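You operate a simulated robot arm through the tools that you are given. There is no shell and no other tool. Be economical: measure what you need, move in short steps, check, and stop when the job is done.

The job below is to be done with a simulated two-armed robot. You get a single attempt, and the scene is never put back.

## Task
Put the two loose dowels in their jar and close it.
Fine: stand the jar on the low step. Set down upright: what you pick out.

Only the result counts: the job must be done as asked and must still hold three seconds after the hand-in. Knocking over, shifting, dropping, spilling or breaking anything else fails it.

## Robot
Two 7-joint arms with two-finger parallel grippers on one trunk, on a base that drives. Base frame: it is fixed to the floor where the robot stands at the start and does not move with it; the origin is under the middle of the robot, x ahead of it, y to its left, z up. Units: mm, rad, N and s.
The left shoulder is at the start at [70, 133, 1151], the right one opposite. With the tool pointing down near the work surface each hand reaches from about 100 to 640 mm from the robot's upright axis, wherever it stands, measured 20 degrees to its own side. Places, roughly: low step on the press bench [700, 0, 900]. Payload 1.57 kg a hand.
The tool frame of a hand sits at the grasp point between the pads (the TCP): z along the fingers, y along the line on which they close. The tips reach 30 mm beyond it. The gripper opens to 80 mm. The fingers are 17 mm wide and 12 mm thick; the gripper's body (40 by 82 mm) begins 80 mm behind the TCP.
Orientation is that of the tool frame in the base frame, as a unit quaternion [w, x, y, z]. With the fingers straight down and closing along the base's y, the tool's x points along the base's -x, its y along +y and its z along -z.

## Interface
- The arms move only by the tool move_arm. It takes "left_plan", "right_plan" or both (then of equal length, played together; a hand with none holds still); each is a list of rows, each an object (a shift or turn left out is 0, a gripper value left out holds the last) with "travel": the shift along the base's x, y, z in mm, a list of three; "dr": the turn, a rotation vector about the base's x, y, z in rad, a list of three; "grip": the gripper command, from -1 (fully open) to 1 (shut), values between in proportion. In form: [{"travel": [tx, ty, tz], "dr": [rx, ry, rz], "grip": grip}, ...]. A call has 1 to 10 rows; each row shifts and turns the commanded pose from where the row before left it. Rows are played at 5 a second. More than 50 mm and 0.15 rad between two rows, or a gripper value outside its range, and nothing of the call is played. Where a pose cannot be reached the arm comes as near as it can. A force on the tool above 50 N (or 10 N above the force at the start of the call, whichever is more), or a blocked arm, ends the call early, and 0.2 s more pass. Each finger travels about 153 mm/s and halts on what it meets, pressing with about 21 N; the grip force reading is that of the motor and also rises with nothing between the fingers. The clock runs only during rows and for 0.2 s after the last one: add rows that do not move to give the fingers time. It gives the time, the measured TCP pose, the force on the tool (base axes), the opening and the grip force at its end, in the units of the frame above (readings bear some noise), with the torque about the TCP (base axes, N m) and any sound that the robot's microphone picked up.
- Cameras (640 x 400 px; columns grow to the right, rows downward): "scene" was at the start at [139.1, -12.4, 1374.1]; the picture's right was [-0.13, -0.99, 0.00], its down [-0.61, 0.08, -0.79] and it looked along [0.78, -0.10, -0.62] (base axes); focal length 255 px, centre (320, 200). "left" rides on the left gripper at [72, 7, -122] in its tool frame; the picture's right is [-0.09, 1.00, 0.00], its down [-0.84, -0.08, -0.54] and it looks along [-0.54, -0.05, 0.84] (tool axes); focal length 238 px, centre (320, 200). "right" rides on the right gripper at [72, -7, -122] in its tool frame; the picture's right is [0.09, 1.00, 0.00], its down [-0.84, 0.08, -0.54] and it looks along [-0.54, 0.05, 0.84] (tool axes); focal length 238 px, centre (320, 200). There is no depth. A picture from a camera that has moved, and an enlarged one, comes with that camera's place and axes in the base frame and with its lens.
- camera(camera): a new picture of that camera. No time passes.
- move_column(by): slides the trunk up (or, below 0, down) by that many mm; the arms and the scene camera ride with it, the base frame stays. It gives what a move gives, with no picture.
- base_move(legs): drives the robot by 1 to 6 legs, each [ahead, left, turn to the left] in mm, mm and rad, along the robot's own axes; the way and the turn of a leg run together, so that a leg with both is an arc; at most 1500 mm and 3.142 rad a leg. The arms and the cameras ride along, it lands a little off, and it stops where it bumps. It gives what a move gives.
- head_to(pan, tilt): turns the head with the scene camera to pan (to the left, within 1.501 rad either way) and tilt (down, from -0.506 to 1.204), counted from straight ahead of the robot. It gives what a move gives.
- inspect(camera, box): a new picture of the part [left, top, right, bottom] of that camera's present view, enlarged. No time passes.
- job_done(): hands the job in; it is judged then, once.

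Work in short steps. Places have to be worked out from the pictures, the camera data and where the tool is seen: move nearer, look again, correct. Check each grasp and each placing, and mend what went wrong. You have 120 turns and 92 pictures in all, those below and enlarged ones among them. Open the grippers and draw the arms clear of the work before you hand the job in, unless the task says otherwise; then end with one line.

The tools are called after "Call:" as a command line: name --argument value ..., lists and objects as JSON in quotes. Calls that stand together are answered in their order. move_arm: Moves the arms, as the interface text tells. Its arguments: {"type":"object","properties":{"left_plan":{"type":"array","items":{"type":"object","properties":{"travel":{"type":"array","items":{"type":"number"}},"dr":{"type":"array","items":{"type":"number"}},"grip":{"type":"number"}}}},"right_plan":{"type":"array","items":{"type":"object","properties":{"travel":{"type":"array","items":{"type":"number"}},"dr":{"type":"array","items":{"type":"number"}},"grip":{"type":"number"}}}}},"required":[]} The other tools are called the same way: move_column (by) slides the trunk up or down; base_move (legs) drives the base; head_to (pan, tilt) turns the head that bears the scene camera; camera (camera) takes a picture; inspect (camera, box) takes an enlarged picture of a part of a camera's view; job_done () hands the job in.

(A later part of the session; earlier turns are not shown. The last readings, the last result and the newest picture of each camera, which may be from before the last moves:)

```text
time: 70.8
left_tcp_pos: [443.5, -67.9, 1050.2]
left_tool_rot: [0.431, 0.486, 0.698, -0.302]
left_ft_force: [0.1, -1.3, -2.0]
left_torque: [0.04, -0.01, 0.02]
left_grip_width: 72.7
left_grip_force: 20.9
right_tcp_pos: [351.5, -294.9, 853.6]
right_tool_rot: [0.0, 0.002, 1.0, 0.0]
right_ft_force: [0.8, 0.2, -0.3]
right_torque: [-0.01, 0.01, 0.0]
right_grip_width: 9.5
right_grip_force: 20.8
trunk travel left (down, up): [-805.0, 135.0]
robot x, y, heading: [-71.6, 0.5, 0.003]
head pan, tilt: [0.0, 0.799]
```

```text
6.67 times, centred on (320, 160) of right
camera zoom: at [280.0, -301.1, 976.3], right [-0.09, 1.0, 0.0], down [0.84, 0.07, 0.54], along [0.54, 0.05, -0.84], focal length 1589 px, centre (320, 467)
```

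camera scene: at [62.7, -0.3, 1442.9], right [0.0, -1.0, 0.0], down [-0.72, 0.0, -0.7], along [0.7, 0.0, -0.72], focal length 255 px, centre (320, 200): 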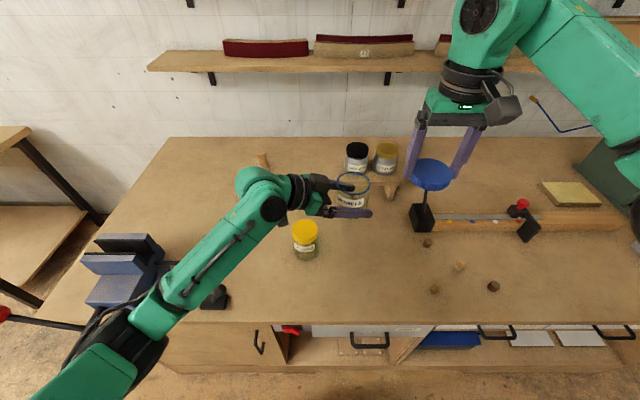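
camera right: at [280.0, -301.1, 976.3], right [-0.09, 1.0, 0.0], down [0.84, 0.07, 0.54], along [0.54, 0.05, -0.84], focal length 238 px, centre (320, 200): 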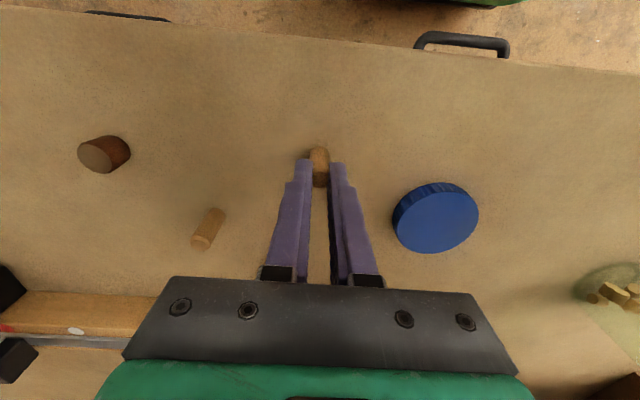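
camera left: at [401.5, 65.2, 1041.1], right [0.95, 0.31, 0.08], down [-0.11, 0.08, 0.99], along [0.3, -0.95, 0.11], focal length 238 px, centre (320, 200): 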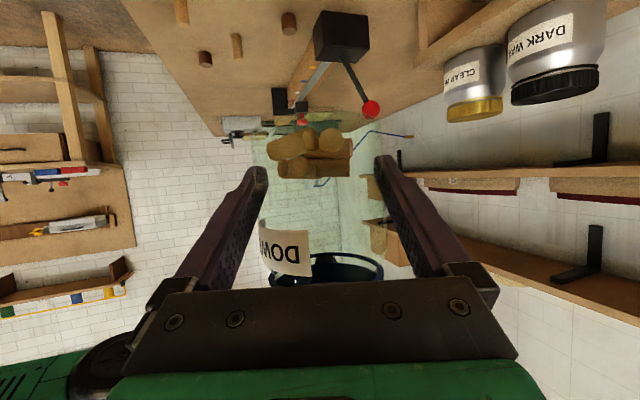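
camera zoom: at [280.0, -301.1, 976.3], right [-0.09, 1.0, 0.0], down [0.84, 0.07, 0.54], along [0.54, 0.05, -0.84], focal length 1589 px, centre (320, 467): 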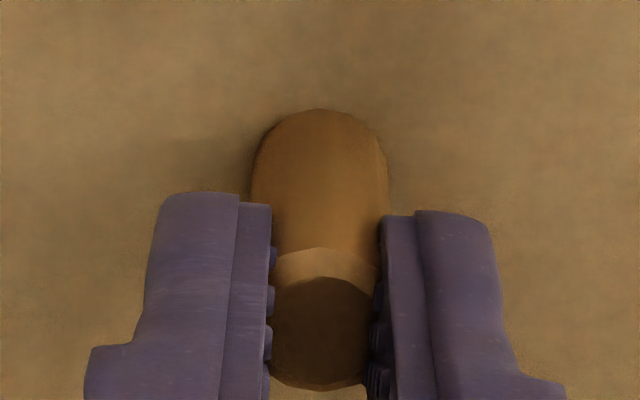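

The dowel (about 12 mm) is held well between the pads. I'll lift it straight up.

Call:
move_arm --right_plan '[{"travel": [0, 0, 20]}, {"travel": [0, 0, 45]}, {"travel": [0, 0, 47]}, {"travel": [0, 0, 47]}, {"travel": [0, 0, 47]}, {"travel": [0, 0, 47]}, {"travel": [0, 0, 47]}, {"travel": [0, 0, 47]}]'

Call:
move_arm --right_plan '[{"travel": [15, 38, 0]}, {"travel": [15, 38, 0]}, {"travel": [15, 38, 0]}, {"travel": [15, 38, 0]}, {"travel": [15, 38, 0]}, {"travel": [15, 37, 0]}, {}]'

Call:
camera --camera "right"

Call:
camera --camera "scene"

```text
time: 72.6
left_tcp_pos: [442.3, -66.5, 1050.5]
left_tool_rot: [0.432, 0.486, 0.697, -0.302]
left_ft_force: [0.4, 0.1, -2.1]
left_torque: [-0.02, 0.03, -0.01]
left_grip_width: 72.8
left_grip_force: 20.9
right_tcp_pos: [350.4, -294.9, 1200.4]
right_tool_rot: [-0.001, 0.002, 1.0, 0.001]
right_ft_force: [0.6, 0.9, 0.1]
right_torque: [-0.01, -0.04, -0.02]
right_grip_width: 13.2
right_grip_force: 20.4
trunk travel left (down, up): [-805.0, 135.0]
robot x, y, heading: [-72.2, -3.3, 0.001]
head pan, tilt: [0.0, 0.799]
```

```text
time: 74.2
left_tcp_pos: [443.5, -69.2, 1049.9]
left_tool_rot: [0.432, 0.486, 0.697, -0.301]
left_ft_force: [1.2, -0.2, -1.9]
left_torque: [-0.03, -0.02, 0.01]
left_grip_width: 72.6
left_grip_force: 20.1
right_tcp_pos: [438.8, -67.8, 1198.0]
right_tool_rot: [0.0, 0.002, 1.0, 0.0]
right_ft_force: [0.7, 0.1, -0.1]
right_torque: [0.0, 0.02, 0.04]
right_grip_width: 13.0
right_grip_force: 20.8
trunk travel left (down, up): [-805.0, 135.0]
robot x, y, heading: [-73.4, 2.9, 0.002]
head pan, tilt: [0.0, 0.799]
```

```text
32 pictures are left
camera right: at [367.7, -73.9, 1321.1], right [-0.09, 1.0, 0.0], down [0.84, 0.07, 0.54], along [0.54, 0.05, -0.84], focal length 238 px, centre (320, 200)
```

right: 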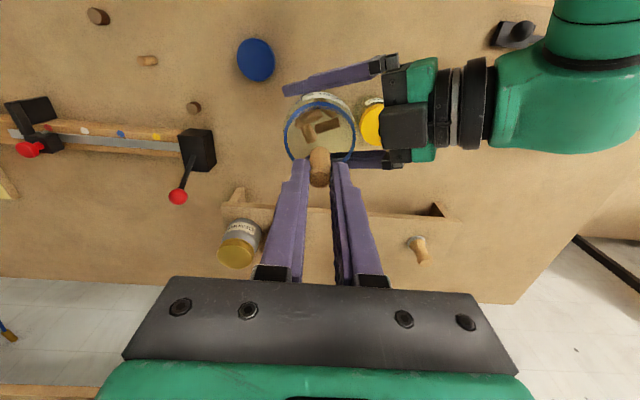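

```text
31 pictures are left
camera scene: at [61.9, -2.2, 1443.0], right [0.0, -1.0, 0.0], down [-0.72, 0.0, -0.7], along [0.7, 0.0, -0.72], focal length 255 px, centre (320, 200)
```

scene: 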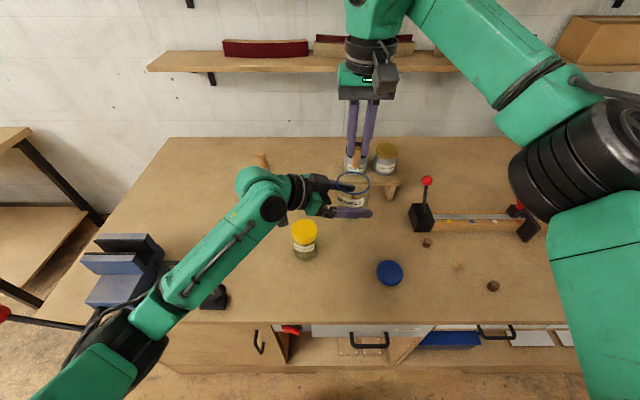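

The open mouth is at about (436, -67), right below the dowel. I'll lower so the dowel's end goes into the mouth and release.

Call:
move_arm --right_plan '[{"travel": [-1, 0, -20]}, {"travel": [-1, 0, -15]}, {"travel": [0, 0, -10]}, {}]'

Call:
camera --camera "right"

```text
time: 75.2
left_tcp_pos: [442.1, -67.3, 1050.8]
left_tool_rot: [0.431, 0.487, 0.697, -0.302]
left_ft_force: [0.1, -0.4, -2.1]
left_torque: [-0.01, -0.02, -0.03]
left_grip_width: 72.9
left_grip_force: 21.1
right_tcp_pos: [437.3, -66.8, 1155.9]
right_tool_rot: [0.0, 0.002, 1.0, 0.001]
right_ft_force: [0.7, 0.3, -0.2]
right_torque: [-0.02, 0.0, 0.0]
right_grip_width: 13.1
right_grip_force: 20.5
trunk travel left (down, up): [-805.0, 135.0]
robot x, y, heading: [-69.0, 0.1, 0.003]
head pan, tilt: [0.0, 0.799]
```

```text
30 pictures are left
camera right: at [365.9, -73.5, 1277.4], right [-0.09, 1.0, 0.0], down [0.84, 0.07, 0.54], along [0.54, 0.05, -0.84], focal length 238 px, centre (320, 200)
```

right: 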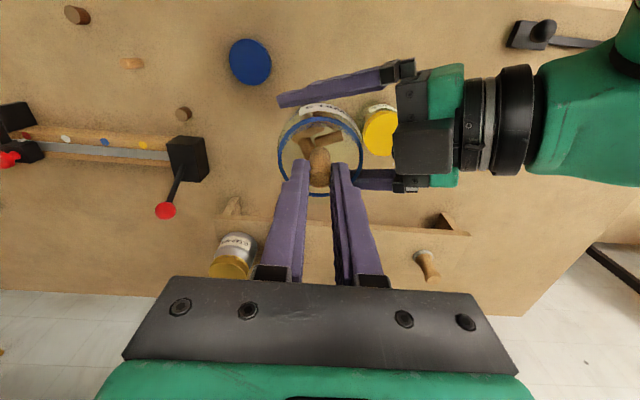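

The dowel is inside the ring of the mouth. I'll open the fingers partway to release it, then rise.

Call:
move_arm --right_plan '[{"grip": 0.2}, {"grip": 0.2}, {}, {"travel": [0, 0, 25]}, {"travel": [0, 0, 30]}, {}]'

Call:
camera --camera "right"

Call:
camera --camera "left"

```text
time: 76.6
left_tcp_pos: [443.8, -68.6, 1049.8]
left_tool_rot: [0.43, 0.487, 0.697, -0.302]
left_ft_force: [-0.5, 0.1, -3.4]
left_torque: [-0.02, 0.0, 0.0]
left_grip_width: 72.6
left_grip_force: 20.9
right_tcp_pos: [439.8, -68.6, 1209.8]
right_tool_rot: [0.0, 0.002, 1.0, 0.001]
right_ft_force: [0.7, -0.7, -0.1]
right_torque: [0.01, 0.0, 0.02]
right_grip_width: 32.3
right_grip_force: 0.0
trunk travel left (down, up): [-805.0, 135.0]
robot x, y, heading: [-71.4, -0.3, -0.005]
head pan, tilt: [0.0, 0.799]
```

```text
29 pictures are left
camera right: at [366.8, -74.1, 1332.2], right [-0.09, 1.0, 0.0], down [0.84, 0.07, 0.54], along [0.54, 0.05, -0.84], focal length 238 px, centre (320, 200)
```

right: 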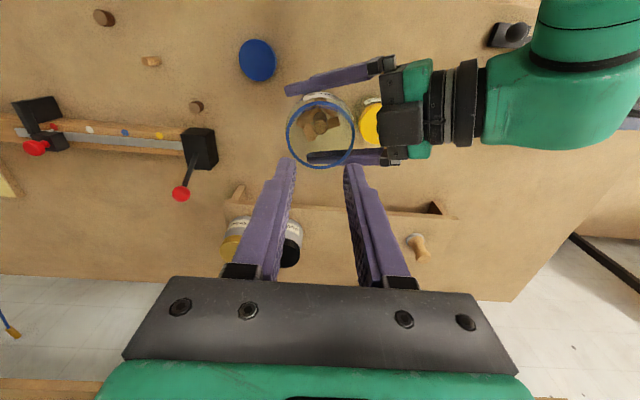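

```text
28 pictures are left
camera left: at [401.3, 65.3, 1039.2], right [0.95, 0.3, 0.08], down [-0.11, 0.08, 0.99], along [0.3, -0.95, 0.11], focal length 238 px, centre (320, 200)
```

left: 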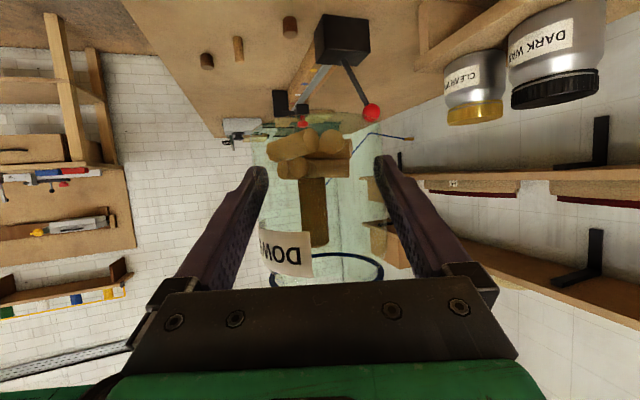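

The first dowel is in the jar. Now I'll go to the second dowel at about (416, -384).

Call:
move_arm --right_plan '[{"travel": [-3.4, -45, 0], "grip": -1}, {"travel": [-3.4, -45, 0]}, {"travel": [-3.4, -45, 0]}, {"travel": [-3.4, -45, 0]}, {"travel": [-3.4, -45, 0]}, {"travel": [-3.4, -45, 0]}, {"travel": [-3.4, -45, 0]}]'

Call:
move_arm --right_plan '[{"travel": [0, 0, -45]}, {"travel": [0, 0, -45]}, {"travel": [0, 0, -45]}, {"travel": [0, 0, -45]}, {"travel": [0, 0, -45]}, {"travel": [0, 0, -45]}, {}]'

Call:
camera --camera "right"

```text
time: 78.2
left_tcp_pos: [442.2, -70.0, 1051.1]
left_tool_rot: [0.431, 0.487, 0.697, -0.301]
left_ft_force: [0.1, 0.6, -2.5]
left_torque: [-0.02, -0.01, 0.0]
left_grip_width: 72.5
left_grip_force: 20.7
right_tcp_pos: [383.1, -342.2, 1197.6]
right_tool_rot: [0.001, 0.002, 1.0, 0.001]
right_ft_force: [0.1, 0.1, 0.0]
right_torque: [0.0, -0.03, 0.0]
right_grip_width: 80.4
right_grip_force: 0.1
right hand out of reach, approached as far as the arm can: row 6, 7
trunk travel left (down, up): [-805.0, 135.0]
robot x, y, heading: [-69.5, -0.5, 0.006]
head pan, tilt: [0.0, 0.799]
```

```text
time: 79.8
left_tcp_pos: [443.3, -67.3, 1050.1]
left_tool_rot: [0.432, 0.487, 0.697, -0.302]
left_ft_force: [-0.3, 0.0, -2.2]
left_torque: [0.0, 0.0, -0.01]
left_grip_width: 72.8
left_grip_force: 21.1
right_tcp_pos: [383.1, -339.6, 926.9]
right_tool_rot: [0.001, 0.002, 1.0, 0.001]
right_ft_force: [-0.7, 0.4, -0.2]
right_torque: [0.0, 0.0, 0.02]
right_grip_width: 79.9
right_grip_force: 0.0
trunk travel left (down, up): [-805.0, 135.0]
robot x, y, heading: [-73.1, 0.2, 0.001]
head pan, tilt: [0.0, 0.799]
```

```text
27 pictures are left
camera right: at [311.0, -345.3, 1047.9], right [-0.09, 1.0, 0.0], down [0.84, 0.07, 0.54], along [0.54, 0.05, -0.84], focal length 238 px, centre (320, 200)
```

right: 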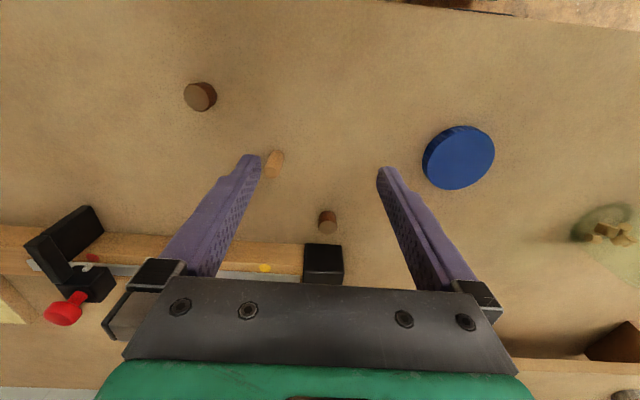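

The second dowel is at about (417, -382). I'll shift over it and look before descending.

Call:
move_arm --right_plan '[{"travel": [17, -21, 0]}, {"travel": [17, -21, 0]}, {"travel": [0, 0, -20]}, {}]'

Call:
camera --camera "right"

```text
time: 80.8
left_tcp_pos: [443.5, -68.3, 1048.9]
left_tool_rot: [0.431, 0.486, 0.697, -0.302]
left_ft_force: [0.1, 0.3, -3.3]
left_torque: [-0.01, -0.01, 0.01]
left_grip_width: 72.7
left_grip_force: 21.3
right_tcp_pos: [393.9, -346.1, 906.4]
right_tool_rot: [0.0, 0.001, 1.0, 0.0]
right_ft_force: [-0.2, 0.8, 0.2]
right_torque: [-0.01, -0.03, 0.02]
right_grip_width: 79.9
right_grip_force: 0.0
right hand out of reach, approached as far as the arm can: row 1, 2
trunk travel left (down, up): [-805.0, 135.0]
robot x, y, heading: [-70.2, 0.8, -0.001]
head pan, tilt: [0.0, 0.799]
```

```text
26 pictures are left
camera right: at [321.6, -352.3, 1028.8], right [-0.09, 1.0, 0.0], down [0.84, 0.07, 0.54], along [0.54, 0.05, -0.84], focal length 238 px, centre (320, 200)
```

right: 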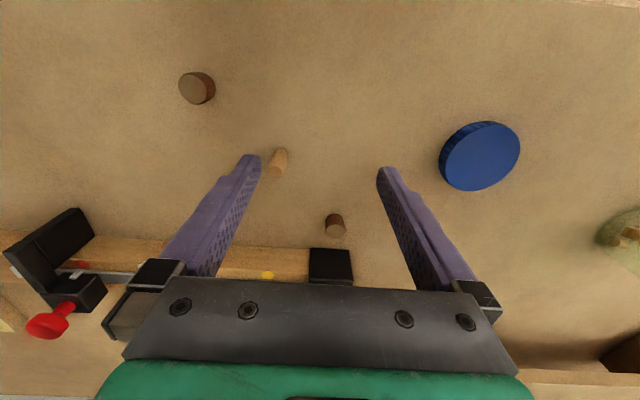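

The limit here is probably wrist yaw. I'll turn the hand -0.45 rad and then move over the dowel.

Call:
move_arm --right_plan '[{"dr": [0, 0, -0.15]}, {"dr": [0, 0, -0.15]}, {"dr": [0, 0, -0.15]}, {"travel": [11.5, -18, 0]}, {"travel": [11.5, -18, 0]}, {}]'

Call:
camera --camera "right"

```text
time: 82.2
left_tcp_pos: [444.0, -68.1, 1049.7]
left_tool_rot: [0.431, 0.486, 0.697, -0.303]
left_ft_force: [0.7, 0.0, -2.7]
left_torque: [0.02, -0.01, -0.02]
left_grip_width: 72.6
left_grip_force: 20.9
right_tcp_pos: [414.4, -381.9, 906.9]
right_tool_rot: [0.0, 0.224, 0.975, 0.0]
right_ft_force: [0.0, -0.3, -1.2]
right_torque: [0.01, -0.01, 0.01]
right_grip_width: 80.0
right_grip_force: 0.1
trunk travel left (down, up): [-805.0, 135.0]
robot x, y, heading: [-74.2, -1.7, -0.002]
head pan, tilt: [0.0, 0.799]
```

```text
25 pictures are left
camera right: at [347.2, -357.2, 1029.3], right [0.35, 0.94, 0.0], down [0.79, -0.3, 0.54], along [0.51, -0.19, -0.84], focal length 238 px, centre (320, 200)
```

right: 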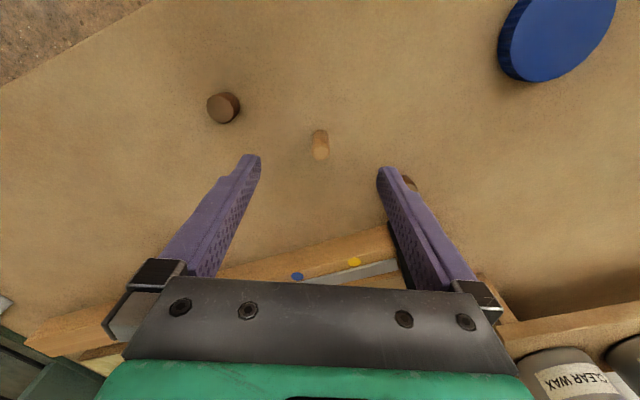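

It's centred. I'll descend to z≈853 and close.

Call:
move_arm --right_plan '[{"travel": [2, -0.7, -27]}, {"travel": [0, 0, -27]}, {}, {"grip": 1}, {"grip": 1}, {"grip": 1}]'

Call:
inspect --camera "right" --box '[256, 110, 384, 190]'

```text
time: 83.6
left_tcp_pos: [443.1, -68.7, 1049.9]
left_tool_rot: [0.431, 0.486, 0.698, -0.301]
left_ft_force: [0.4, -0.2, -2.4]
left_torque: [0.01, 0.01, -0.01]
left_grip_width: 72.6
left_grip_force: 21.1
right_tcp_pos: [418.9, -385.0, 851.0]
right_tool_rot: [0.0, 0.224, 0.975, 0.0]
right_ft_force: [0.1, -0.2, -0.4]
right_torque: [0.01, -0.02, -0.01]
right_grip_width: 9.5
right_grip_force: 20.9
trunk travel left (down, up): [-805.0, 135.0]
robot x, y, heading: [-73.2, 1.3, -0.003]
head pan, tilt: [0.0, 0.799]
```

```text
5.00 times, centred on (320, 150) of right
camera zoom: at [351.4, -358.5, 974.9], right [0.35, 0.94, 0.0], down [0.79, -0.3, 0.54], along [0.51, -0.19, -0.84], focal length 1192 px, centre (320, 450)
```

zoom: 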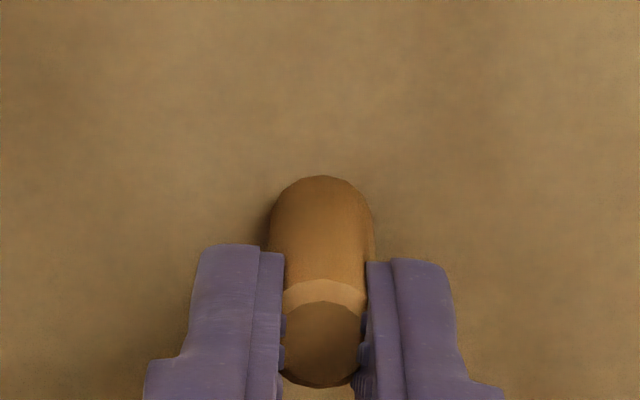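

The grip is good. I'll lift and bring it toward the jar, rising first.

Call:
move_arm --right_plan '[{"travel": [0, 0, 20]}, {"travel": [0, 0, 40]}, {"travel": [-5, 16, 45]}, {"travel": [-5, 20, 43]}, {"travel": [-5, 20, 43]}, {"travel": [-5, 20, 43]}, {"travel": [-5, 20, 43]}, {"travel": [-5, 20, 43]}, {"travel": [0, 24, 35]}]'

Call:
move_arm --right_plan '[{"travel": [10, 35, 0]}, {"travel": [10, 35, 0]}, {"travel": [10, 35, 0]}, {"travel": [10, 35, 0]}, {"travel": [8, 36, 0]}, {}]'

Call:
camera --camera "right"

```text
time: 85.6
left_tcp_pos: [442.7, -66.5, 1049.8]
left_tool_rot: [0.431, 0.486, 0.697, -0.303]
left_ft_force: [-0.4, -0.2, -3.1]
left_torque: [0.03, 0.01, 0.0]
left_grip_width: 72.8
left_grip_force: 20.9
right_tcp_pos: [387.0, -243.0, 1209.5]
right_tool_rot: [0.0, 0.224, 0.975, -0.001]
right_ft_force: [-0.3, -0.3, -0.1]
right_torque: [-0.03, -0.02, 0.01]
right_grip_width: 13.1
right_grip_force: 21.0
trunk travel left (down, up): [-805.0, 135.0]
robot x, y, heading: [-67.7, 3.1, -0.004]
head pan, tilt: [0.0, 0.799]
```

```text
time: 87.0
left_tcp_pos: [443.5, -69.7, 1049.8]
left_tool_rot: [0.432, 0.486, 0.697, -0.302]
left_ft_force: [0.2, -0.8, -2.2]
left_torque: [0.01, 0.0, 0.02]
left_grip_width: 72.7
left_grip_force: 21.0
right_tcp_pos: [437.0, -69.4, 1207.1]
right_tool_rot: [0.0, 0.225, 0.974, 0.0]
right_ft_force: [0.3, 0.4, 0.1]
right_torque: [0.03, 0.0, 0.02]
right_grip_width: 12.9
right_grip_force: 21.1
trunk travel left (down, up): [-805.0, 135.0]
robot x, y, heading: [-73.7, -0.5, -0.0]
head pan, tilt: [0.0, 0.799]
```

```text
23 pictures are left
camera right: at [369.2, -43.9, 1329.0], right [0.35, 0.94, 0.0], down [0.79, -0.3, 0.54], along [0.51, -0.19, -0.84], focal length 238 px, centre (320, 200)
```

right: 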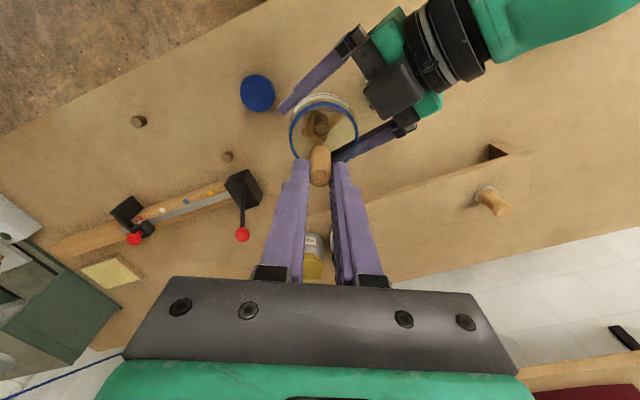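

I'll aim slightly to +x of the standing first dowel, lower into the mouth, and release.

Call:
move_arm --right_plan '[{"travel": [3, 1, -22]}, {"travel": [3, 1, -20]}, {"travel": [0, 0, -10]}, {}]'

Call:
camera --camera "right"

```text
time: 88.0
left_tcp_pos: [443.7, -67.6, 1050.0]
left_tool_rot: [0.431, 0.486, 0.697, -0.302]
left_ft_force: [-0.2, 0.0, -2.6]
left_torque: [-0.02, 0.01, -0.01]
left_grip_width: 72.8
left_grip_force: 20.7
right_tcp_pos: [442.3, -66.9, 1155.3]
right_tool_rot: [-0.001, 0.224, 0.975, 0.0]
right_ft_force: [0.2, -0.2, 0.8]
right_torque: [-0.02, 0.03, 0.0]
right_grip_width: 13.1
right_grip_force: 21.1
trunk travel left (down, up): [-805.0, 135.0]
robot x, y, heading: [-76.0, 0.9, -0.003]
head pan, tilt: [0.0, 0.799]
```

```text
22 pictures are left
camera right: at [375.2, -41.1, 1278.1], right [0.35, 0.94, 0.0], down [0.79, -0.3, 0.54], along [0.51, -0.19, -0.84], focal length 238 px, centre (320, 200)
```

right: 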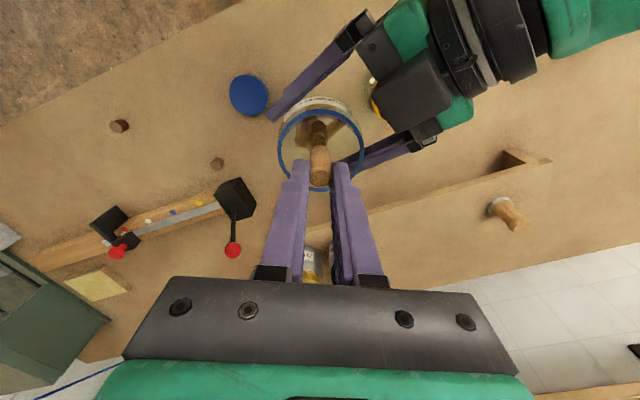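

The dowel end is within the mouth. Releasing.

Call:
move_arm --right_plan '[{"grip": 0.2}, {"grip": 0.2}, {}, {"travel": [0, 0, 25]}, {"travel": [0, 0, 30]}, {}]'

Call:
inspect --camera "right" --box '[240, 70, 400, 170]'

Call:
inspect --camera "left" --box '[216, 110, 440, 290]'

```text
time: 89.4
left_tcp_pos: [444.5, -68.6, 1049.2]
left_tool_rot: [0.431, 0.487, 0.697, -0.302]
left_ft_force: [0.1, -0.5, -2.1]
left_torque: [0.01, -0.03, 0.01]
left_grip_width: 72.6
left_grip_force: 20.4
right_tcp_pos: [442.7, -68.0, 1211.2]
right_tool_rot: [-0.001, 0.225, 0.974, 0.001]
right_ft_force: [-0.4, -0.5, -0.3]
right_torque: [0.0, 0.01, 0.0]
right_grip_width: 31.9
right_grip_force: 0.1
trunk travel left (down, up): [-805.0, 135.0]
robot x, y, heading: [-69.7, 2.5, 0.003]
head pan, tilt: [0.0, 0.799]
```

```text
4.00 times, centred on (320, 120) of right
camera zoom: at [375.9, -42.0, 1332.6], right [0.35, 0.94, 0.0], down [0.79, -0.3, 0.54], along [0.51, -0.19, -0.84], focal length 953 px, centre (320, 520)
```

zoom: 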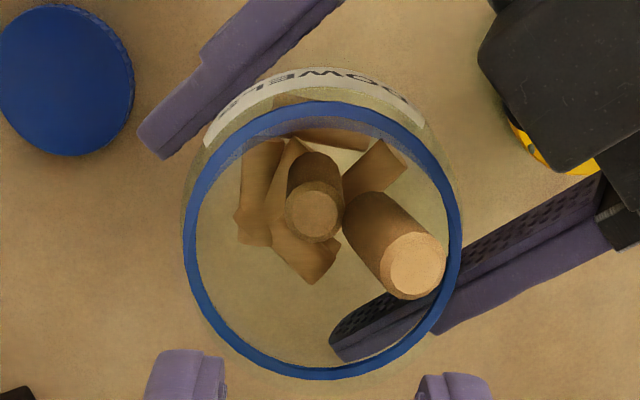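

```text
2.22 times, centred on (328, 200) of left
camera zoom: at [401.3, 65.3, 1039.2], right [0.95, 0.3, 0.08], down [-0.11, 0.08, 0.99], along [0.3, -0.95, 0.11], focal length 530 px, centre (302, 200)
```

zoom: 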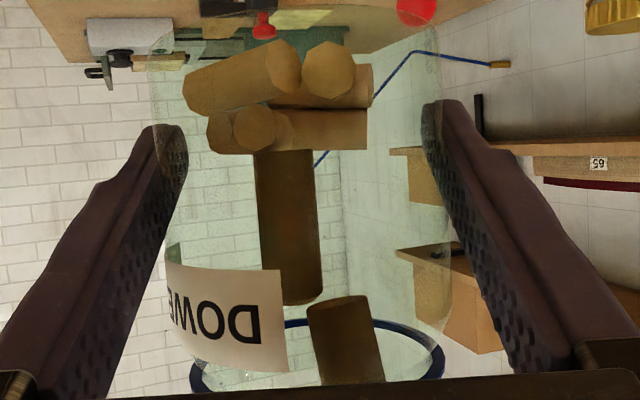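

Both dowels are in, but the second leans high on the first. I'll shake the jar gently so it settles below the rim.

Call:
move_arm --left_plan '[{"travel": [12, 0, 0]}, {"travel": [-24, 0, 0]}, {"travel": [24, 0, 0]}, {"travel": [-24, 0, 0]}, {"travel": [12, 8, 0]}, {"travel": [0, -16, 0]}, {"travel": [0, 16, 0]}, {"travel": [0, -8, 0]}, {}, {}]'

Call:
inspect --camera "right" --box '[240, 70, 400, 170]'

Call:
inspect --camera "left" --box '[216, 110, 440, 290]'

```text
time: 91.6
left_tcp_pos: [444.0, -66.2, 1050.0]
left_tool_rot: [0.432, 0.486, 0.697, -0.302]
left_ft_force: [0.1, 0.0, -2.2]
left_torque: [-0.02, 0.0, -0.03]
left_grip_width: 72.9
left_grip_force: 20.8
right_tcp_pos: [444.1, -67.7, 1210.5]
right_tool_rot: [-0.001, 0.224, 0.975, 0.0]
right_ft_force: [-1.4, 0.7, -0.7]
right_torque: [-0.02, 0.01, 0.0]
right_grip_width: 31.9
right_grip_force: 0.0
trunk travel left (down, up): [-805.0, 135.0]
robot x, y, heading: [-73.4, 2.0, 0.004]
head pan, tilt: [0.0, 0.799]
```

```text
4.00 times, centred on (320, 120) of right
camera zoom: at [375.2, -41.1, 1332.7], right [0.35, 0.94, 0.0], down [0.79, -0.3, 0.54], along [0.51, -0.19, -0.84], focal length 953 px, centre (320, 520)
```

zoom: 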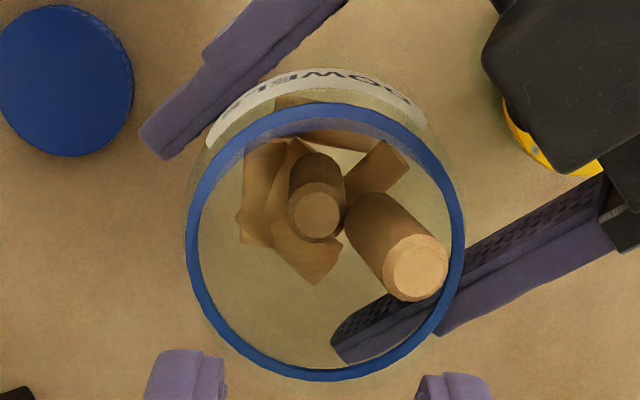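

```text
2.22 times, centred on (328, 200) of left
camera zoom: at [401.3, 66.5, 1039.7], right [0.95, 0.3, 0.08], down [-0.11, 0.08, 0.99], along [0.3, -0.95, 0.11], focal length 530 px, centre (302, 200)
```

zoom: 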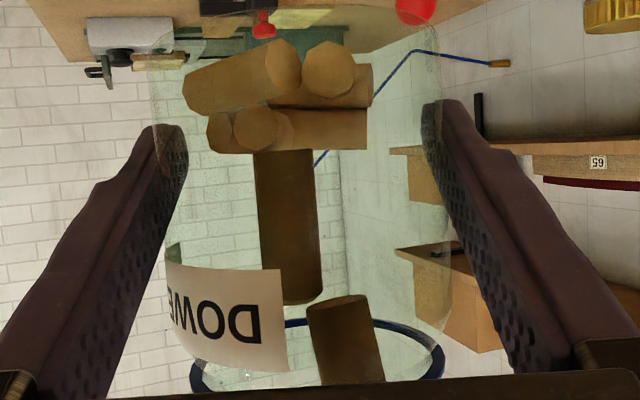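

The contents stay put and the dowel's top is around z≈1096, below the rim (about 1115). I'll fetch the lid now: over to (401, -191), yaw back to 0.

Call:
move_arm --right_plan '[{"travel": [-8, -25, 0], "dr": [0, 0, 0.09], "grip": -1}, {"travel": [-8, -25, 0], "dr": [0, 0, 0.09]}, {"travel": [-9, -25, 0], "dr": [0, 0, 0.09]}, {"travel": [-9, -25, 0], "dr": [0, 0, 0.09]}, {"travel": [-9, -24, 0], "dr": [0, 0, 0.09]}, {"travel": [0, 0, -48]}, {"travel": [0, 0, -48]}, {"travel": [0, 0, -48]}, {"travel": [0, 0, -48]}, {"travel": [0, 0, -48]}]'

Call:
camera --camera "right"

```text
time: 93.8
left_tcp_pos: [445.0, -68.5, 1051.0]
left_tool_rot: [0.431, 0.486, 0.698, -0.302]
left_ft_force: [-0.6, -0.8, -2.6]
left_torque: [0.0, 0.02, 0.01]
left_grip_width: 72.8
left_grip_force: 20.5
right_tcp_pos: [398.6, -191.4, 971.1]
right_tool_rot: [0.0, 0.001, 1.0, 0.001]
right_ft_force: [-0.5, -0.7, 0.2]
right_torque: [0.03, 0.01, 0.0]
right_grip_width: 80.0
right_grip_force: 0.1
trunk travel left (down, up): [-805.0, 135.0]
robot x, y, heading: [-75.8, 2.0, -0.001]
head pan, tilt: [0.0, 0.799]
```

```text
17 pictures are left
camera right: at [326.2, -197.0, 1093.1], right [-0.09, 1.0, 0.0], down [0.84, 0.07, 0.54], along [0.54, 0.05, -0.84], focal length 238 px, centre (320, 200)
```

right: 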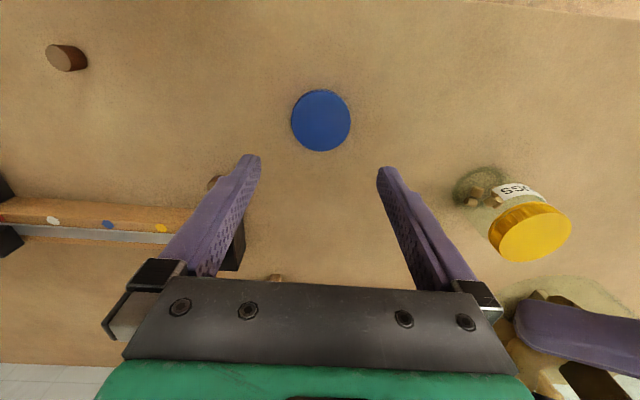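

The lid is under the hand. I'll lower to the same height as release and grip it.

Call:
move_arm --right_plan '[{"travel": [2, 0.5, -45]}, {"travel": [0, 0, -45]}, {"travel": [0, 0, -40]}, {"travel": [0, 0, -10]}, {}, {"grip": 1}, {"grip": 1}, {"grip": 1}]'

```text
time: 95.6
left_tcp_pos: [444.6, -67.4, 1050.9]
left_tool_rot: [0.431, 0.486, 0.698, -0.301]
left_ft_force: [-0.2, 0.6, -3.0]
left_torque: [-0.01, 0.03, -0.01]
left_grip_width: 72.8
left_grip_force: 21.3
right_tcp_pos: [400.9, -190.3, 830.4]
right_tool_rot: [0.0, 0.0, 1.0, 0.0]
right_ft_force: [0.7, -0.1, -0.3]
right_torque: [-0.02, -0.02, 0.0]
right_grip_width: 66.1
right_grip_force: 21.2
trunk travel left (down, up): [-805.0, 135.0]
robot x, y, heading: [-73.0, 2.8, -0.002]
head pan, tilt: [0.0, 0.799]
```

The lid is gripped. I'll lift it and bring it over the jar, yawing to +0.4.

Call:
move_arm --right_plan '[{"travel": [0, 0, 25]}, {"travel": [0, 0, 48]}, {"travel": [0, 0, 48]}, {"travel": [0, 0, 48]}, {"travel": [0, 0, 48]}, {"travel": [0, 0, 48]}, {"travel": [0, 0, 48]}, {"travel": [0, 0, 37]}]'

Call:
move_arm --right_plan '[{"travel": [10, 31, 0], "dr": [0, 0, 0.1]}, {"travel": [10, 31, 0], "dr": [0, 0, 0.1]}, {"travel": [10, 31, 0], "dr": [0, 0, 0.1]}, {"travel": [10, 31, 0], "dr": [0, 0, 0.1]}, {}, {}]'

Call:
camera --camera "scene"

```text
time: 97.4
left_tcp_pos: [442.8, -66.6, 1049.4]
left_tool_rot: [0.431, 0.487, 0.697, -0.302]
left_ft_force: [-0.7, 0.2, -1.6]
left_torque: [0.02, -0.02, 0.0]
left_grip_width: 72.7
left_grip_force: 21.0
right_tcp_pos: [401.1, -190.7, 1182.9]
right_tool_rot: [0.0, 0.002, 1.0, 0.0]
right_ft_force: [-0.6, 0.4, 0.0]
right_torque: [0.0, -0.03, 0.02]
right_grip_width: 66.0
right_grip_force: 20.9
trunk travel left (down, up): [-805.0, 135.0]
robot x, y, heading: [-73.0, 1.9, 0.0]
head pan, tilt: [0.0, 0.799]
```

```text
time: 98.8
left_tcp_pos: [444.5, -68.0, 1049.9]
left_tool_rot: [0.431, 0.486, 0.697, -0.302]
left_ft_force: [0.3, -0.1, -2.7]
left_torque: [0.01, 0.04, 0.03]
left_grip_width: 72.9
left_grip_force: 21.5
right_tcp_pos: [441.5, -67.2, 1181.8]
right_tool_rot: [-0.001, -0.198, 0.98, 0.001]
right_ft_force: [-0.7, 0.5, -0.8]
right_torque: [0.0, -0.02, 0.0]
right_grip_width: 66.4
right_grip_force: 20.9
trunk travel left (down, up): [-805.0, 135.0]
robot x, y, heading: [-72.2, -1.1, 0.005]
head pan, tilt: [0.0, 0.799]
```

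```text
16 pictures are left
camera scene: at [62.0, -1.6, 1443.0], right [0.0, -1.0, 0.0], down [-0.72, 0.0, -0.7], along [0.7, 0.0, -0.72], focal length 255 px, centre (320, 200)
```

scene: 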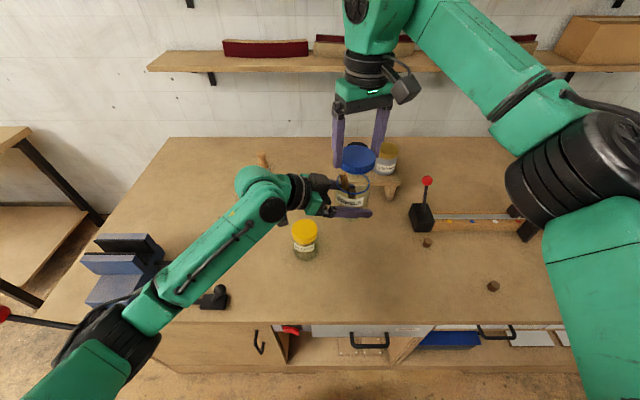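

I see something brown near the mouth, so I'll enlarge it before lowering the lid.

Call:
inspect --camera "scene" --box '[310, 140, 406, 220]'

```text
5.00 times, centred on (358, 180) of scene
camera zoom: at [62.0, -1.6, 1443.0], right [0.0, -1.0, 0.0], down [-0.72, 0.0, -0.7], along [0.7, 0.0, -0.72], focal length 1274 px, centre (130, 300)
```

zoom: 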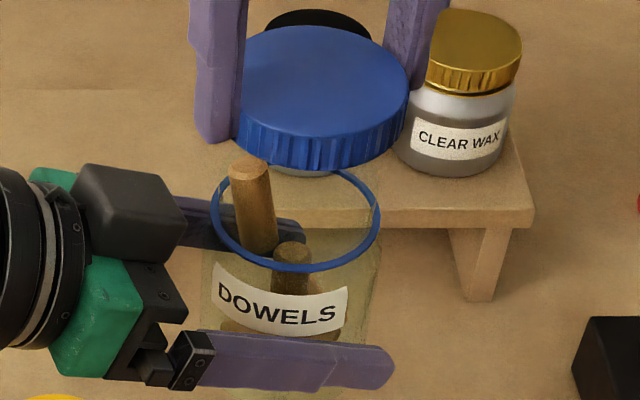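

The second dowel stands on the first and leans out above the rim. I'll take the lid aside and tilt the jar away from the lean so both dowels topple inside.

Call:
move_arm --right_plan '[{"travel": [-5, -35, 20]}, {"travel": [-10, -40, 10]}, {"travel": [-10, -40, 0]}, {}, {}, {}, {}, {}, {}, {}]' --left_plan '[{}, {}, {}, {"dr": [0.12, 0, 0]}, {"dr": [0.12, 0, 0]}, {"dr": [0.12, 0, 0]}, {"dr": [0.1, 0, 0]}, {}, {}, {}]'

Call:
inspect --camera "scene" --box '[302, 140, 414, 234]'

```text
time: 101.0
left_tcp_pos: [444.1, -67.6, 1050.1]
left_tool_rot: [0.308, 0.573, 0.747, -0.136]
left_ft_force: [0.1, -1.2, -1.9]
left_torque: [0.01, -0.01, 0.01]
left_grip_width: 72.8
left_grip_force: 20.8
right_tcp_pos: [409.4, -176.4, 1208.5]
right_tool_rot: [0.0, -0.195, 0.981, 0.0]
right_ft_force: [0.5, 0.4, 0.2]
right_torque: [0.0, 0.0, 0.0]
right_grip_width: 66.0
right_grip_force: 21.2
right hand out of reach, approached as far as the arm can: row 3
trunk travel left (down, up): [-805.0, 135.0]
robot x, y, heading: [-74.8, 0.9, 0.002]
head pan, tilt: [0.0, 0.799]
```

```text
4.26 times, centred on (358, 187) of scene
camera zoom: at [62.2, -1.2, 1443.0], right [0.0, -1.0, 0.0], down [-0.72, 0.0, -0.7], along [0.7, 0.0, -0.72], focal length 1084 px, centre (158, 255)
```

zoom: 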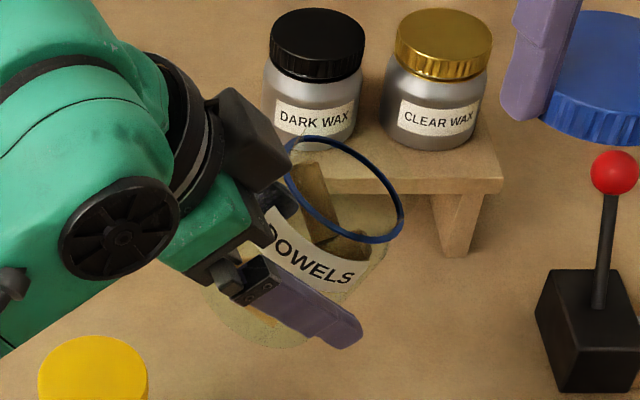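

They moved: dowel 1 toppled and dowel 2 is lower. I'll jiggle a little in the tilt, then bring the jar back upright and look.

Call:
move_arm --left_plan '[{"travel": [0, 0, 20]}, {"travel": [0, 0, -20]}, {"travel": [0, 0, 20]}, {"travel": [0, 0, -20]}, {"dr": [-0.1, 0, 0]}, {"dr": [-0.12, 0, 0]}, {"dr": [-0.12, 0, 0]}, {"dr": [-0.12, 0, 0]}, {}, {}]'

Call:
inspect --camera "scene" --box '[310, 140, 406, 220]'

```text
time: 103.2
left_tcp_pos: [444.2, -68.7, 1050.0]
left_tool_rot: [0.432, 0.486, 0.697, -0.303]
left_ft_force: [0.4, -1.0, -2.4]
left_torque: [-0.02, 0.0, 0.05]
left_grip_width: 72.2
left_grip_force: 20.4
right_tcp_pos: [408.5, -178.8, 1208.8]
right_tool_rot: [0.001, -0.196, 0.981, 0.0]
right_ft_force: [-0.5, -0.2, -0.1]
right_torque: [0.02, 0.01, 0.02]
right_grip_width: 65.9
right_grip_force: 20.8
trunk travel left (down, up): [-805.0, 135.0]
robot x, y, heading: [-71.1, 0.4, -0.003]
head pan, tilt: [0.0, 0.799]
```

```text
5.00 times, centred on (358, 180) of scene
camera zoom: at [62.2, -1.2, 1443.0], right [0.0, -1.0, 0.0], down [-0.72, 0.0, -0.7], along [0.7, 0.0, -0.72], focal length 1274 px, centre (130, 300)
```

zoom: 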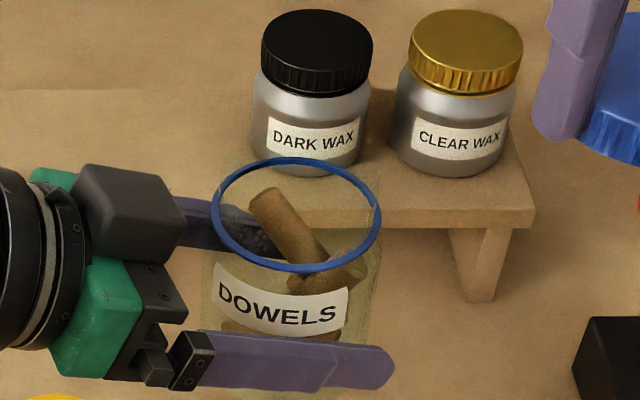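

Call:
inspect --camera "left" --box '[216, 110, 440, 290]'

```text
2.22 times, centred on (328, 200) of left
camera zoom: at [401.5, 65.8, 1039.4], right [0.95, 0.3, 0.08], down [-0.11, 0.08, 0.99], along [0.3, -0.95, 0.11], focal length 530 px, centre (302, 200)
```

zoom: 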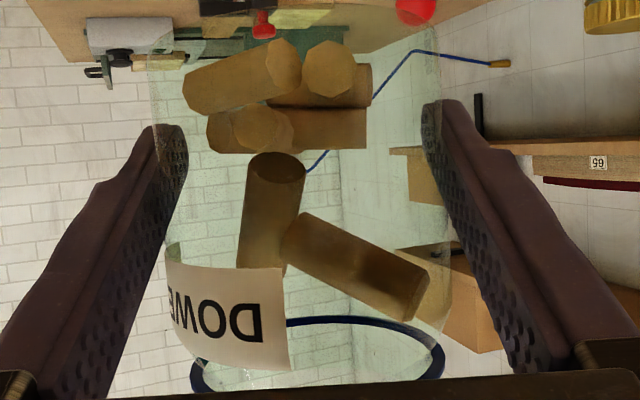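

Both dowels now lie well below the rim. I'll bring the lid back over the jar.

Call:
move_arm --right_plan '[{"travel": [8, 28, 0]}, {"travel": [8, 28, 0]}, {"travel": [8, 28, 0]}, {"travel": [8.5, 27.8, 0]}, {"travel": [0, 0, -28]}, {}, {}]'

Call:
move_arm --right_plan '[{"travel": [0, 0, -15]}, {"travel": [0, 0, -15]}, {"travel": [0, 0, -7]}, {"travel": [0, 0, -3]}, {}]'

```text
time: 104.8
left_tcp_pos: [443.8, -67.2, 1049.8]
left_tool_rot: [0.431, 0.487, 0.698, -0.302]
left_ft_force: [1.0, -0.2, -2.4]
left_torque: [-0.01, 0.0, 0.02]
left_grip_width: 72.6
left_grip_force: 21.1
right_tcp_pos: [440.4, -63.1, 1181.1]
right_tool_rot: [0.0, -0.198, 0.98, 0.0]
right_ft_force: [-0.3, 0.1, 0.4]
right_torque: [-0.01, 0.02, 0.01]
right_grip_width: 66.0
right_grip_force: 20.7
trunk travel left (down, up): [-805.0, 135.0]
robot x, y, heading: [-72.2, -0.0, -0.0]
head pan, tilt: [0.0, 0.799]
```

```text
time: 106.0
left_tcp_pos: [442.9, -66.1, 1048.4]
left_tool_rot: [0.43, 0.486, 0.699, -0.302]
left_ft_force: [-0.5, 4.2, -20.7]
left_torque: [-0.03, 0.28, 0.12]
left_grip_width: 72.8
left_grip_force: 20.9
right_tcp_pos: [442.2, -64.6, 1141.7]
right_tool_rot: [0.001, -0.197, 0.98, 0.0]
right_ft_force: [0.4, -3.6, 18.8]
right_torque: [-0.4, -0.41, -0.15]
right_grip_width: 66.3
right_grip_force: 21.1
trunk travel left (down, up): [-805.0, 135.0]
robot x, y, heading: [-70.8, 0.4, 0.002]
head pan, tilt: [0.0, 0.799]
```

It touched with y about 2–3 mm off. I'll lift slightly, centre at (441.3, -66.8), and set it down softly.

Call:
move_arm --right_plan '[{"travel": [0, 0, 5]}, {"travel": [0.3, -3.2, 0]}, {}, {"travel": [0, 0, -2.5]}, {"travel": [0, 0, -1.5]}, {}]'

Call:
camera --camera "left"

```text
time: 107.4
left_tcp_pos: [445.0, -68.1, 1049.1]
left_tool_rot: [0.43, 0.487, 0.697, -0.304]
left_ft_force: [-1.4, -3.4, -18.7]
left_torque: [-0.05, 0.3, -0.06]
left_grip_width: 72.9
left_grip_force: 21.1
right_tcp_pos: [442.3, -67.1, 1140.7]
right_tool_rot: [0.001, -0.198, 0.98, 0.001]
right_ft_force: [1.8, 3.6, 16.0]
right_torque: [0.27, -0.4, 0.07]
right_grip_width: 66.2
right_grip_force: 20.9
trunk travel left (down, up): [-805.0, 135.0]
robot x, y, heading: [-73.1, -2.1, -0.004]
head pan, tilt: [0.0, 0.799]
```

```text
11 pictures are left
camera left: at [401.0, 65.9, 1038.7], right [0.95, 0.3, 0.08], down [-0.11, 0.08, 0.99], along [0.3, -0.95, 0.11], focal length 238 px, centre (320, 200)
```

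left: 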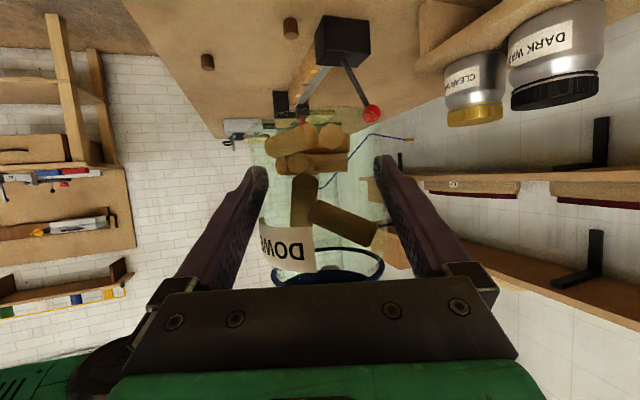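

The lid rests on the thread with about 16 N. I'll turn clockwise with a light downward feed to engage it.

Call:
move_arm --right_plan '[{"dr": [0, 0, -0.14]}, {"dr": [0, 0, -0.14]}, {"travel": [0, 0, -0.2], "dr": [0, 0, -0.14]}, {"dr": [0, 0, -0.14]}, {"travel": [0, 0, -0.2], "dr": [0, 0, -0.14]}, {"dr": [0, 0, -0.14]}, {"travel": [0, 0, -0.2], "dr": [0, 0, -0.14]}, {"dr": [0, 0, -0.14]}, {"travel": [0, 0, -0.2], "dr": [0, 0, -0.14]}, {"dr": [0, 0, -0.14]}]'

```text
time: 109.6
left_tcp_pos: [444.4, -67.5, 1049.4]
left_tool_rot: [0.431, 0.486, 0.697, -0.302]
left_ft_force: [-0.8, -0.1, -2.5]
left_torque: [-0.02, 0.0, 0.02]
left_grip_width: 71.2
left_grip_force: 21.2
right_tcp_pos: [441.6, -68.3, 1140.7]
right_tool_rot: [0.0, 0.482, 0.876, 0.001]
right_ft_force: [0.4, -0.2, 0.5]
right_torque: [0.0, 0.03, 0.01]
right_grip_width: 65.9
right_grip_force: 21.4
trunk travel left (down, up): [-805.0, 135.0]
robot x, y, heading: [-70.8, 3.0, 0.002]
head pan, tilt: [0.0, 0.799]
```

The force vanished: either the thread engaged or the jar slipped in the left grip (width changed to 71.2). I'll look.

Call:
camera --camera "left"

Call:
inspect --camera "scene" --box '[310, 140, 406, 220]'

```text
10 pictures are left
camera left: at [401.4, 65.9, 1039.5], right [0.95, 0.3, 0.08], down [-0.11, 0.08, 0.99], along [0.3, -0.95, 0.11], focal length 238 px, centre (320, 200)
```

left: 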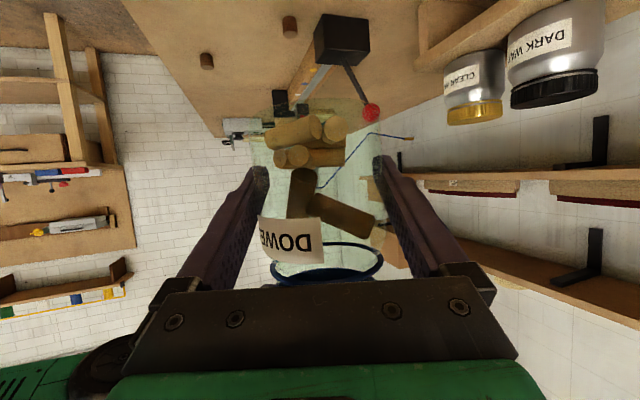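

```text
5.00 times, centred on (358, 180) of scene
camera zoom: at [62.2, -1.0, 1443.0], right [0.0, -1.0, 0.0], down [-0.72, 0.0, -0.7], along [0.7, 0.0, -0.72], focal length 1274 px, centre (130, 300)
```

zoom: 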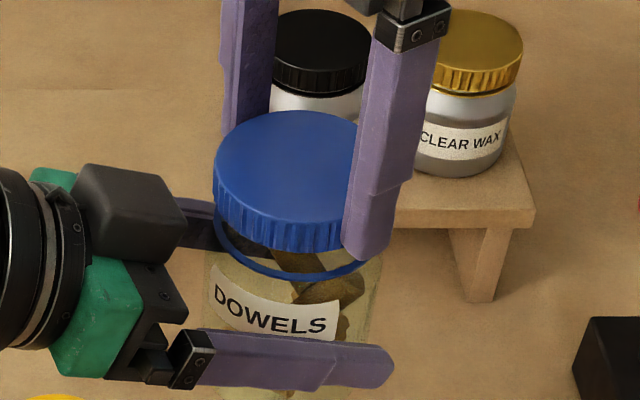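

The jar slid about 5 mm down in the left grip and turned a bit, so the lid wasn't engaged, just riding off-centre. I'll lift the lid slightly, rewind the yaw with the lid in hand, and shift to a better-centred position.

Call:
move_arm --right_plan '[{"travel": [0.5, 0.3, 5], "dr": [0, 0, 0.1]}, {"travel": [0.5, 0.3, 0], "dr": [0, 0, 0.14]}, {"travel": [0.4, 0.3, 0], "dr": [0, 0, 0.14]}, {"dr": [0, 0, 0.14]}, {"dr": [0, 0, 0.14]}, {"dr": [0, 0, 0.14]}, {"dr": [0, 0, 0.14]}, {"dr": [0, 0, 0.14]}, {"dr": [0, 0, 0.14]}, {"dr": [0, 0, 0.14]}]'

Call:
move_arm --right_plan '[{"travel": [0, 0, -3]}, {"travel": [0, 0, -2]}, {"travel": [0, 0, -1]}, {}]'

```text
time: 111.8
left_tcp_pos: [443.8, -69.0, 1050.7]
left_tool_rot: [0.431, 0.486, 0.698, -0.301]
left_ft_force: [-0.6, -0.2, -2.3]
left_torque: [0.01, -0.01, -0.01]
left_grip_width: 71.1
left_grip_force: 20.9
right_tcp_pos: [443.2, -66.0, 1146.3]
right_tool_rot: [0.0, -0.18, 0.984, 0.0]
right_ft_force: [-0.2, 0.3, 0.0]
right_torque: [0.03, 0.01, -0.01]
right_grip_width: 66.3
right_grip_force: 21.2
trunk travel left (down, up): [-805.0, 135.0]
robot x, y, heading: [-73.0, 0.5, 0.003]
head pan, tilt: [0.0, 0.799]
```

```text
time: 112.8
left_tcp_pos: [443.9, -66.4, 1049.8]
left_tool_rot: [0.432, 0.486, 0.698, -0.302]
left_ft_force: [0.2, 0.0, -3.0]
left_torque: [-0.02, 0.0, -0.01]
left_grip_width: 71.1
left_grip_force: 21.2
right_tcp_pos: [442.2, -65.0, 1139.4]
right_tool_rot: [0.0, -0.178, 0.984, 0.0]
right_ft_force: [0.4, 0.3, 0.1]
right_torque: [-0.01, -0.04, 0.01]
right_grip_width: 66.1
right_grip_force: 20.9
trunk travel left (down, up): [-805.0, 135.0]
robot x, y, heading: [-77.5, -1.4, 0.001]
head pan, tilt: [0.0, 0.799]
```

No contact yet. I'll lower in 1 mm steps.

Call:
move_arm --right_plan '[{"travel": [0, 0, -1]}, {"travel": [0, 0, -1]}, {"travel": [0, 0, -1]}, {}]'

```text
time: 113.8
left_tcp_pos: [442.8, -68.9, 1049.1]
left_tool_rot: [0.43, 0.486, 0.699, -0.301]
left_ft_force: [2.9, -0.6, -12.9]
left_torque: [0.43, 0.25, 0.17]
left_grip_width: 71.2
left_grip_force: 21.0
right_tcp_pos: [442.8, -65.5, 1137.3]
right_tool_rot: [-0.001, -0.178, 0.984, 0.001]
right_ft_force: [-3.7, 0.9, 10.9]
right_torque: [-0.34, 0.06, -0.16]
right_grip_width: 66.3
right_grip_force: 20.9
trunk travel left (down, up): [-805.0, 135.0]
robot x, y, heading: [-69.9, 1.7, 0.007]
head pan, tilt: [0.0, 0.799]
```

The torque says contact is on the -y side, so the lid sits too far +y. I'll lift, shift -2 mm in y, and touch again.

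Call:
move_arm --right_plan '[{"travel": [0, 0, 3]}, {"travel": [-0.3, -2, 0]}, {}, {"travel": [0, 0, -2]}, {"travel": [0, 0, -1]}, {}]'

```text
time: 115.2
left_tcp_pos: [443.2, -67.8, 1048.8]
left_tool_rot: [0.43, 0.486, 0.698, -0.302]
left_ft_force: [-5.6, -2.1, -9.2]
left_torque: [0.14, 0.0, 0.0]
left_grip_width: 71.2
left_grip_force: 21.4
right_tcp_pos: [442.4, -68.0, 1137.3]
right_tool_rot: [0.0, -0.178, 0.984, 0.001]
right_ft_force: [4.1, 1.8, 7.8]
right_torque: [0.04, -0.38, -0.02]
right_grip_width: 66.1
right_grip_force: 20.5
trunk travel left (down, up): [-805.0, 135.0]
robot x, y, heading: [-73.6, -1.1, -0.004]
head pan, tilt: [0.0, 0.799]
```

y is centred now and contact is on the +x side. I'll shift +2 mm in x.

Call:
move_arm --right_plan '[{"travel": [0, 0, 3]}, {"travel": [2, 0, 0]}, {}, {"travel": [0, 0, -2]}, {"travel": [0, 0, -1.5]}, {}]'

```text
time: 116.6
left_tcp_pos: [443.7, -68.3, 1049.4]
left_tool_rot: [0.431, 0.486, 0.698, -0.302]
left_ft_force: [-0.1, 0.3, -2.7]
left_torque: [-0.01, 0.03, 0.01]
left_grip_width: 71.2
left_grip_force: 20.8
right_tcp_pos: [444.5, -69.0, 1136.2]
right_tool_rot: [0.001, -0.178, 0.984, 0.0]
right_ft_force: [1.1, 0.2, -1.2]
right_torque: [-0.03, 0.02, 0.03]
right_grip_width: 66.1
right_grip_force: 20.6
trunk travel left (down, up): [-805.0, 135.0]
robot x, y, heading: [-71.9, 0.1, 0.001]
head pan, tilt: [0.0, 0.799]
```

No contact at 1136 now, so the lid is sliding over the neck. I'll lower further in small steps.

Call:
move_arm --right_plan '[{"travel": [0, 0, -1]}, {"travel": [0, 0, -1]}, {"travel": [0, 0, -1]}, {}]'

```text
time: 117.6
left_tcp_pos: [443.4, -68.4, 1050.0]
left_tool_rot: [0.431, 0.486, 0.697, -0.302]
left_ft_force: [-0.4, -0.8, -1.9]
left_torque: [-0.04, 0.01, 0.01]
left_grip_width: 71.2
left_grip_force: 21.2
right_tcp_pos: [445.2, -68.1, 1133.2]
right_tool_rot: [0.0, -0.178, 0.984, -0.001]
right_ft_force: [-0.3, -0.4, 0.4]
right_torque: [0.02, -0.01, 0.04]
right_grip_width: 66.2
right_grip_force: 20.6
trunk travel left (down, up): [-805.0, 135.0]
robot x, y, heading: [-71.7, -1.0, 0.003]
head pan, tilt: [0.0, 0.799]
```

Call:
move_arm --right_plan '[{"travel": [0, 0, -1]}, {"travel": [0, 0, -1]}, {"travel": [0, 0, -1]}, {}]'

```text
time: 118.6
left_tcp_pos: [443.7, -67.5, 1051.0]
left_tool_rot: [0.431, 0.487, 0.698, -0.302]
left_ft_force: [-0.1, -1.0, -2.0]
left_torque: [-0.04, -0.03, -0.02]
left_grip_width: 71.0
left_grip_force: 20.9
right_tcp_pos: [443.9, -68.8, 1130.8]
right_tool_rot: [0.0, -0.178, 0.984, 0.001]
right_ft_force: [-0.5, 0.4, 0.4]
right_torque: [0.05, 0.0, -0.03]
right_grip_width: 66.0
right_grip_force: 21.2
trunk travel left (down, up): [-805.0, 135.0]
robot x, y, heading: [-70.2, -0.7, 0.001]
head pan, tilt: [0.0, 0.799]
```

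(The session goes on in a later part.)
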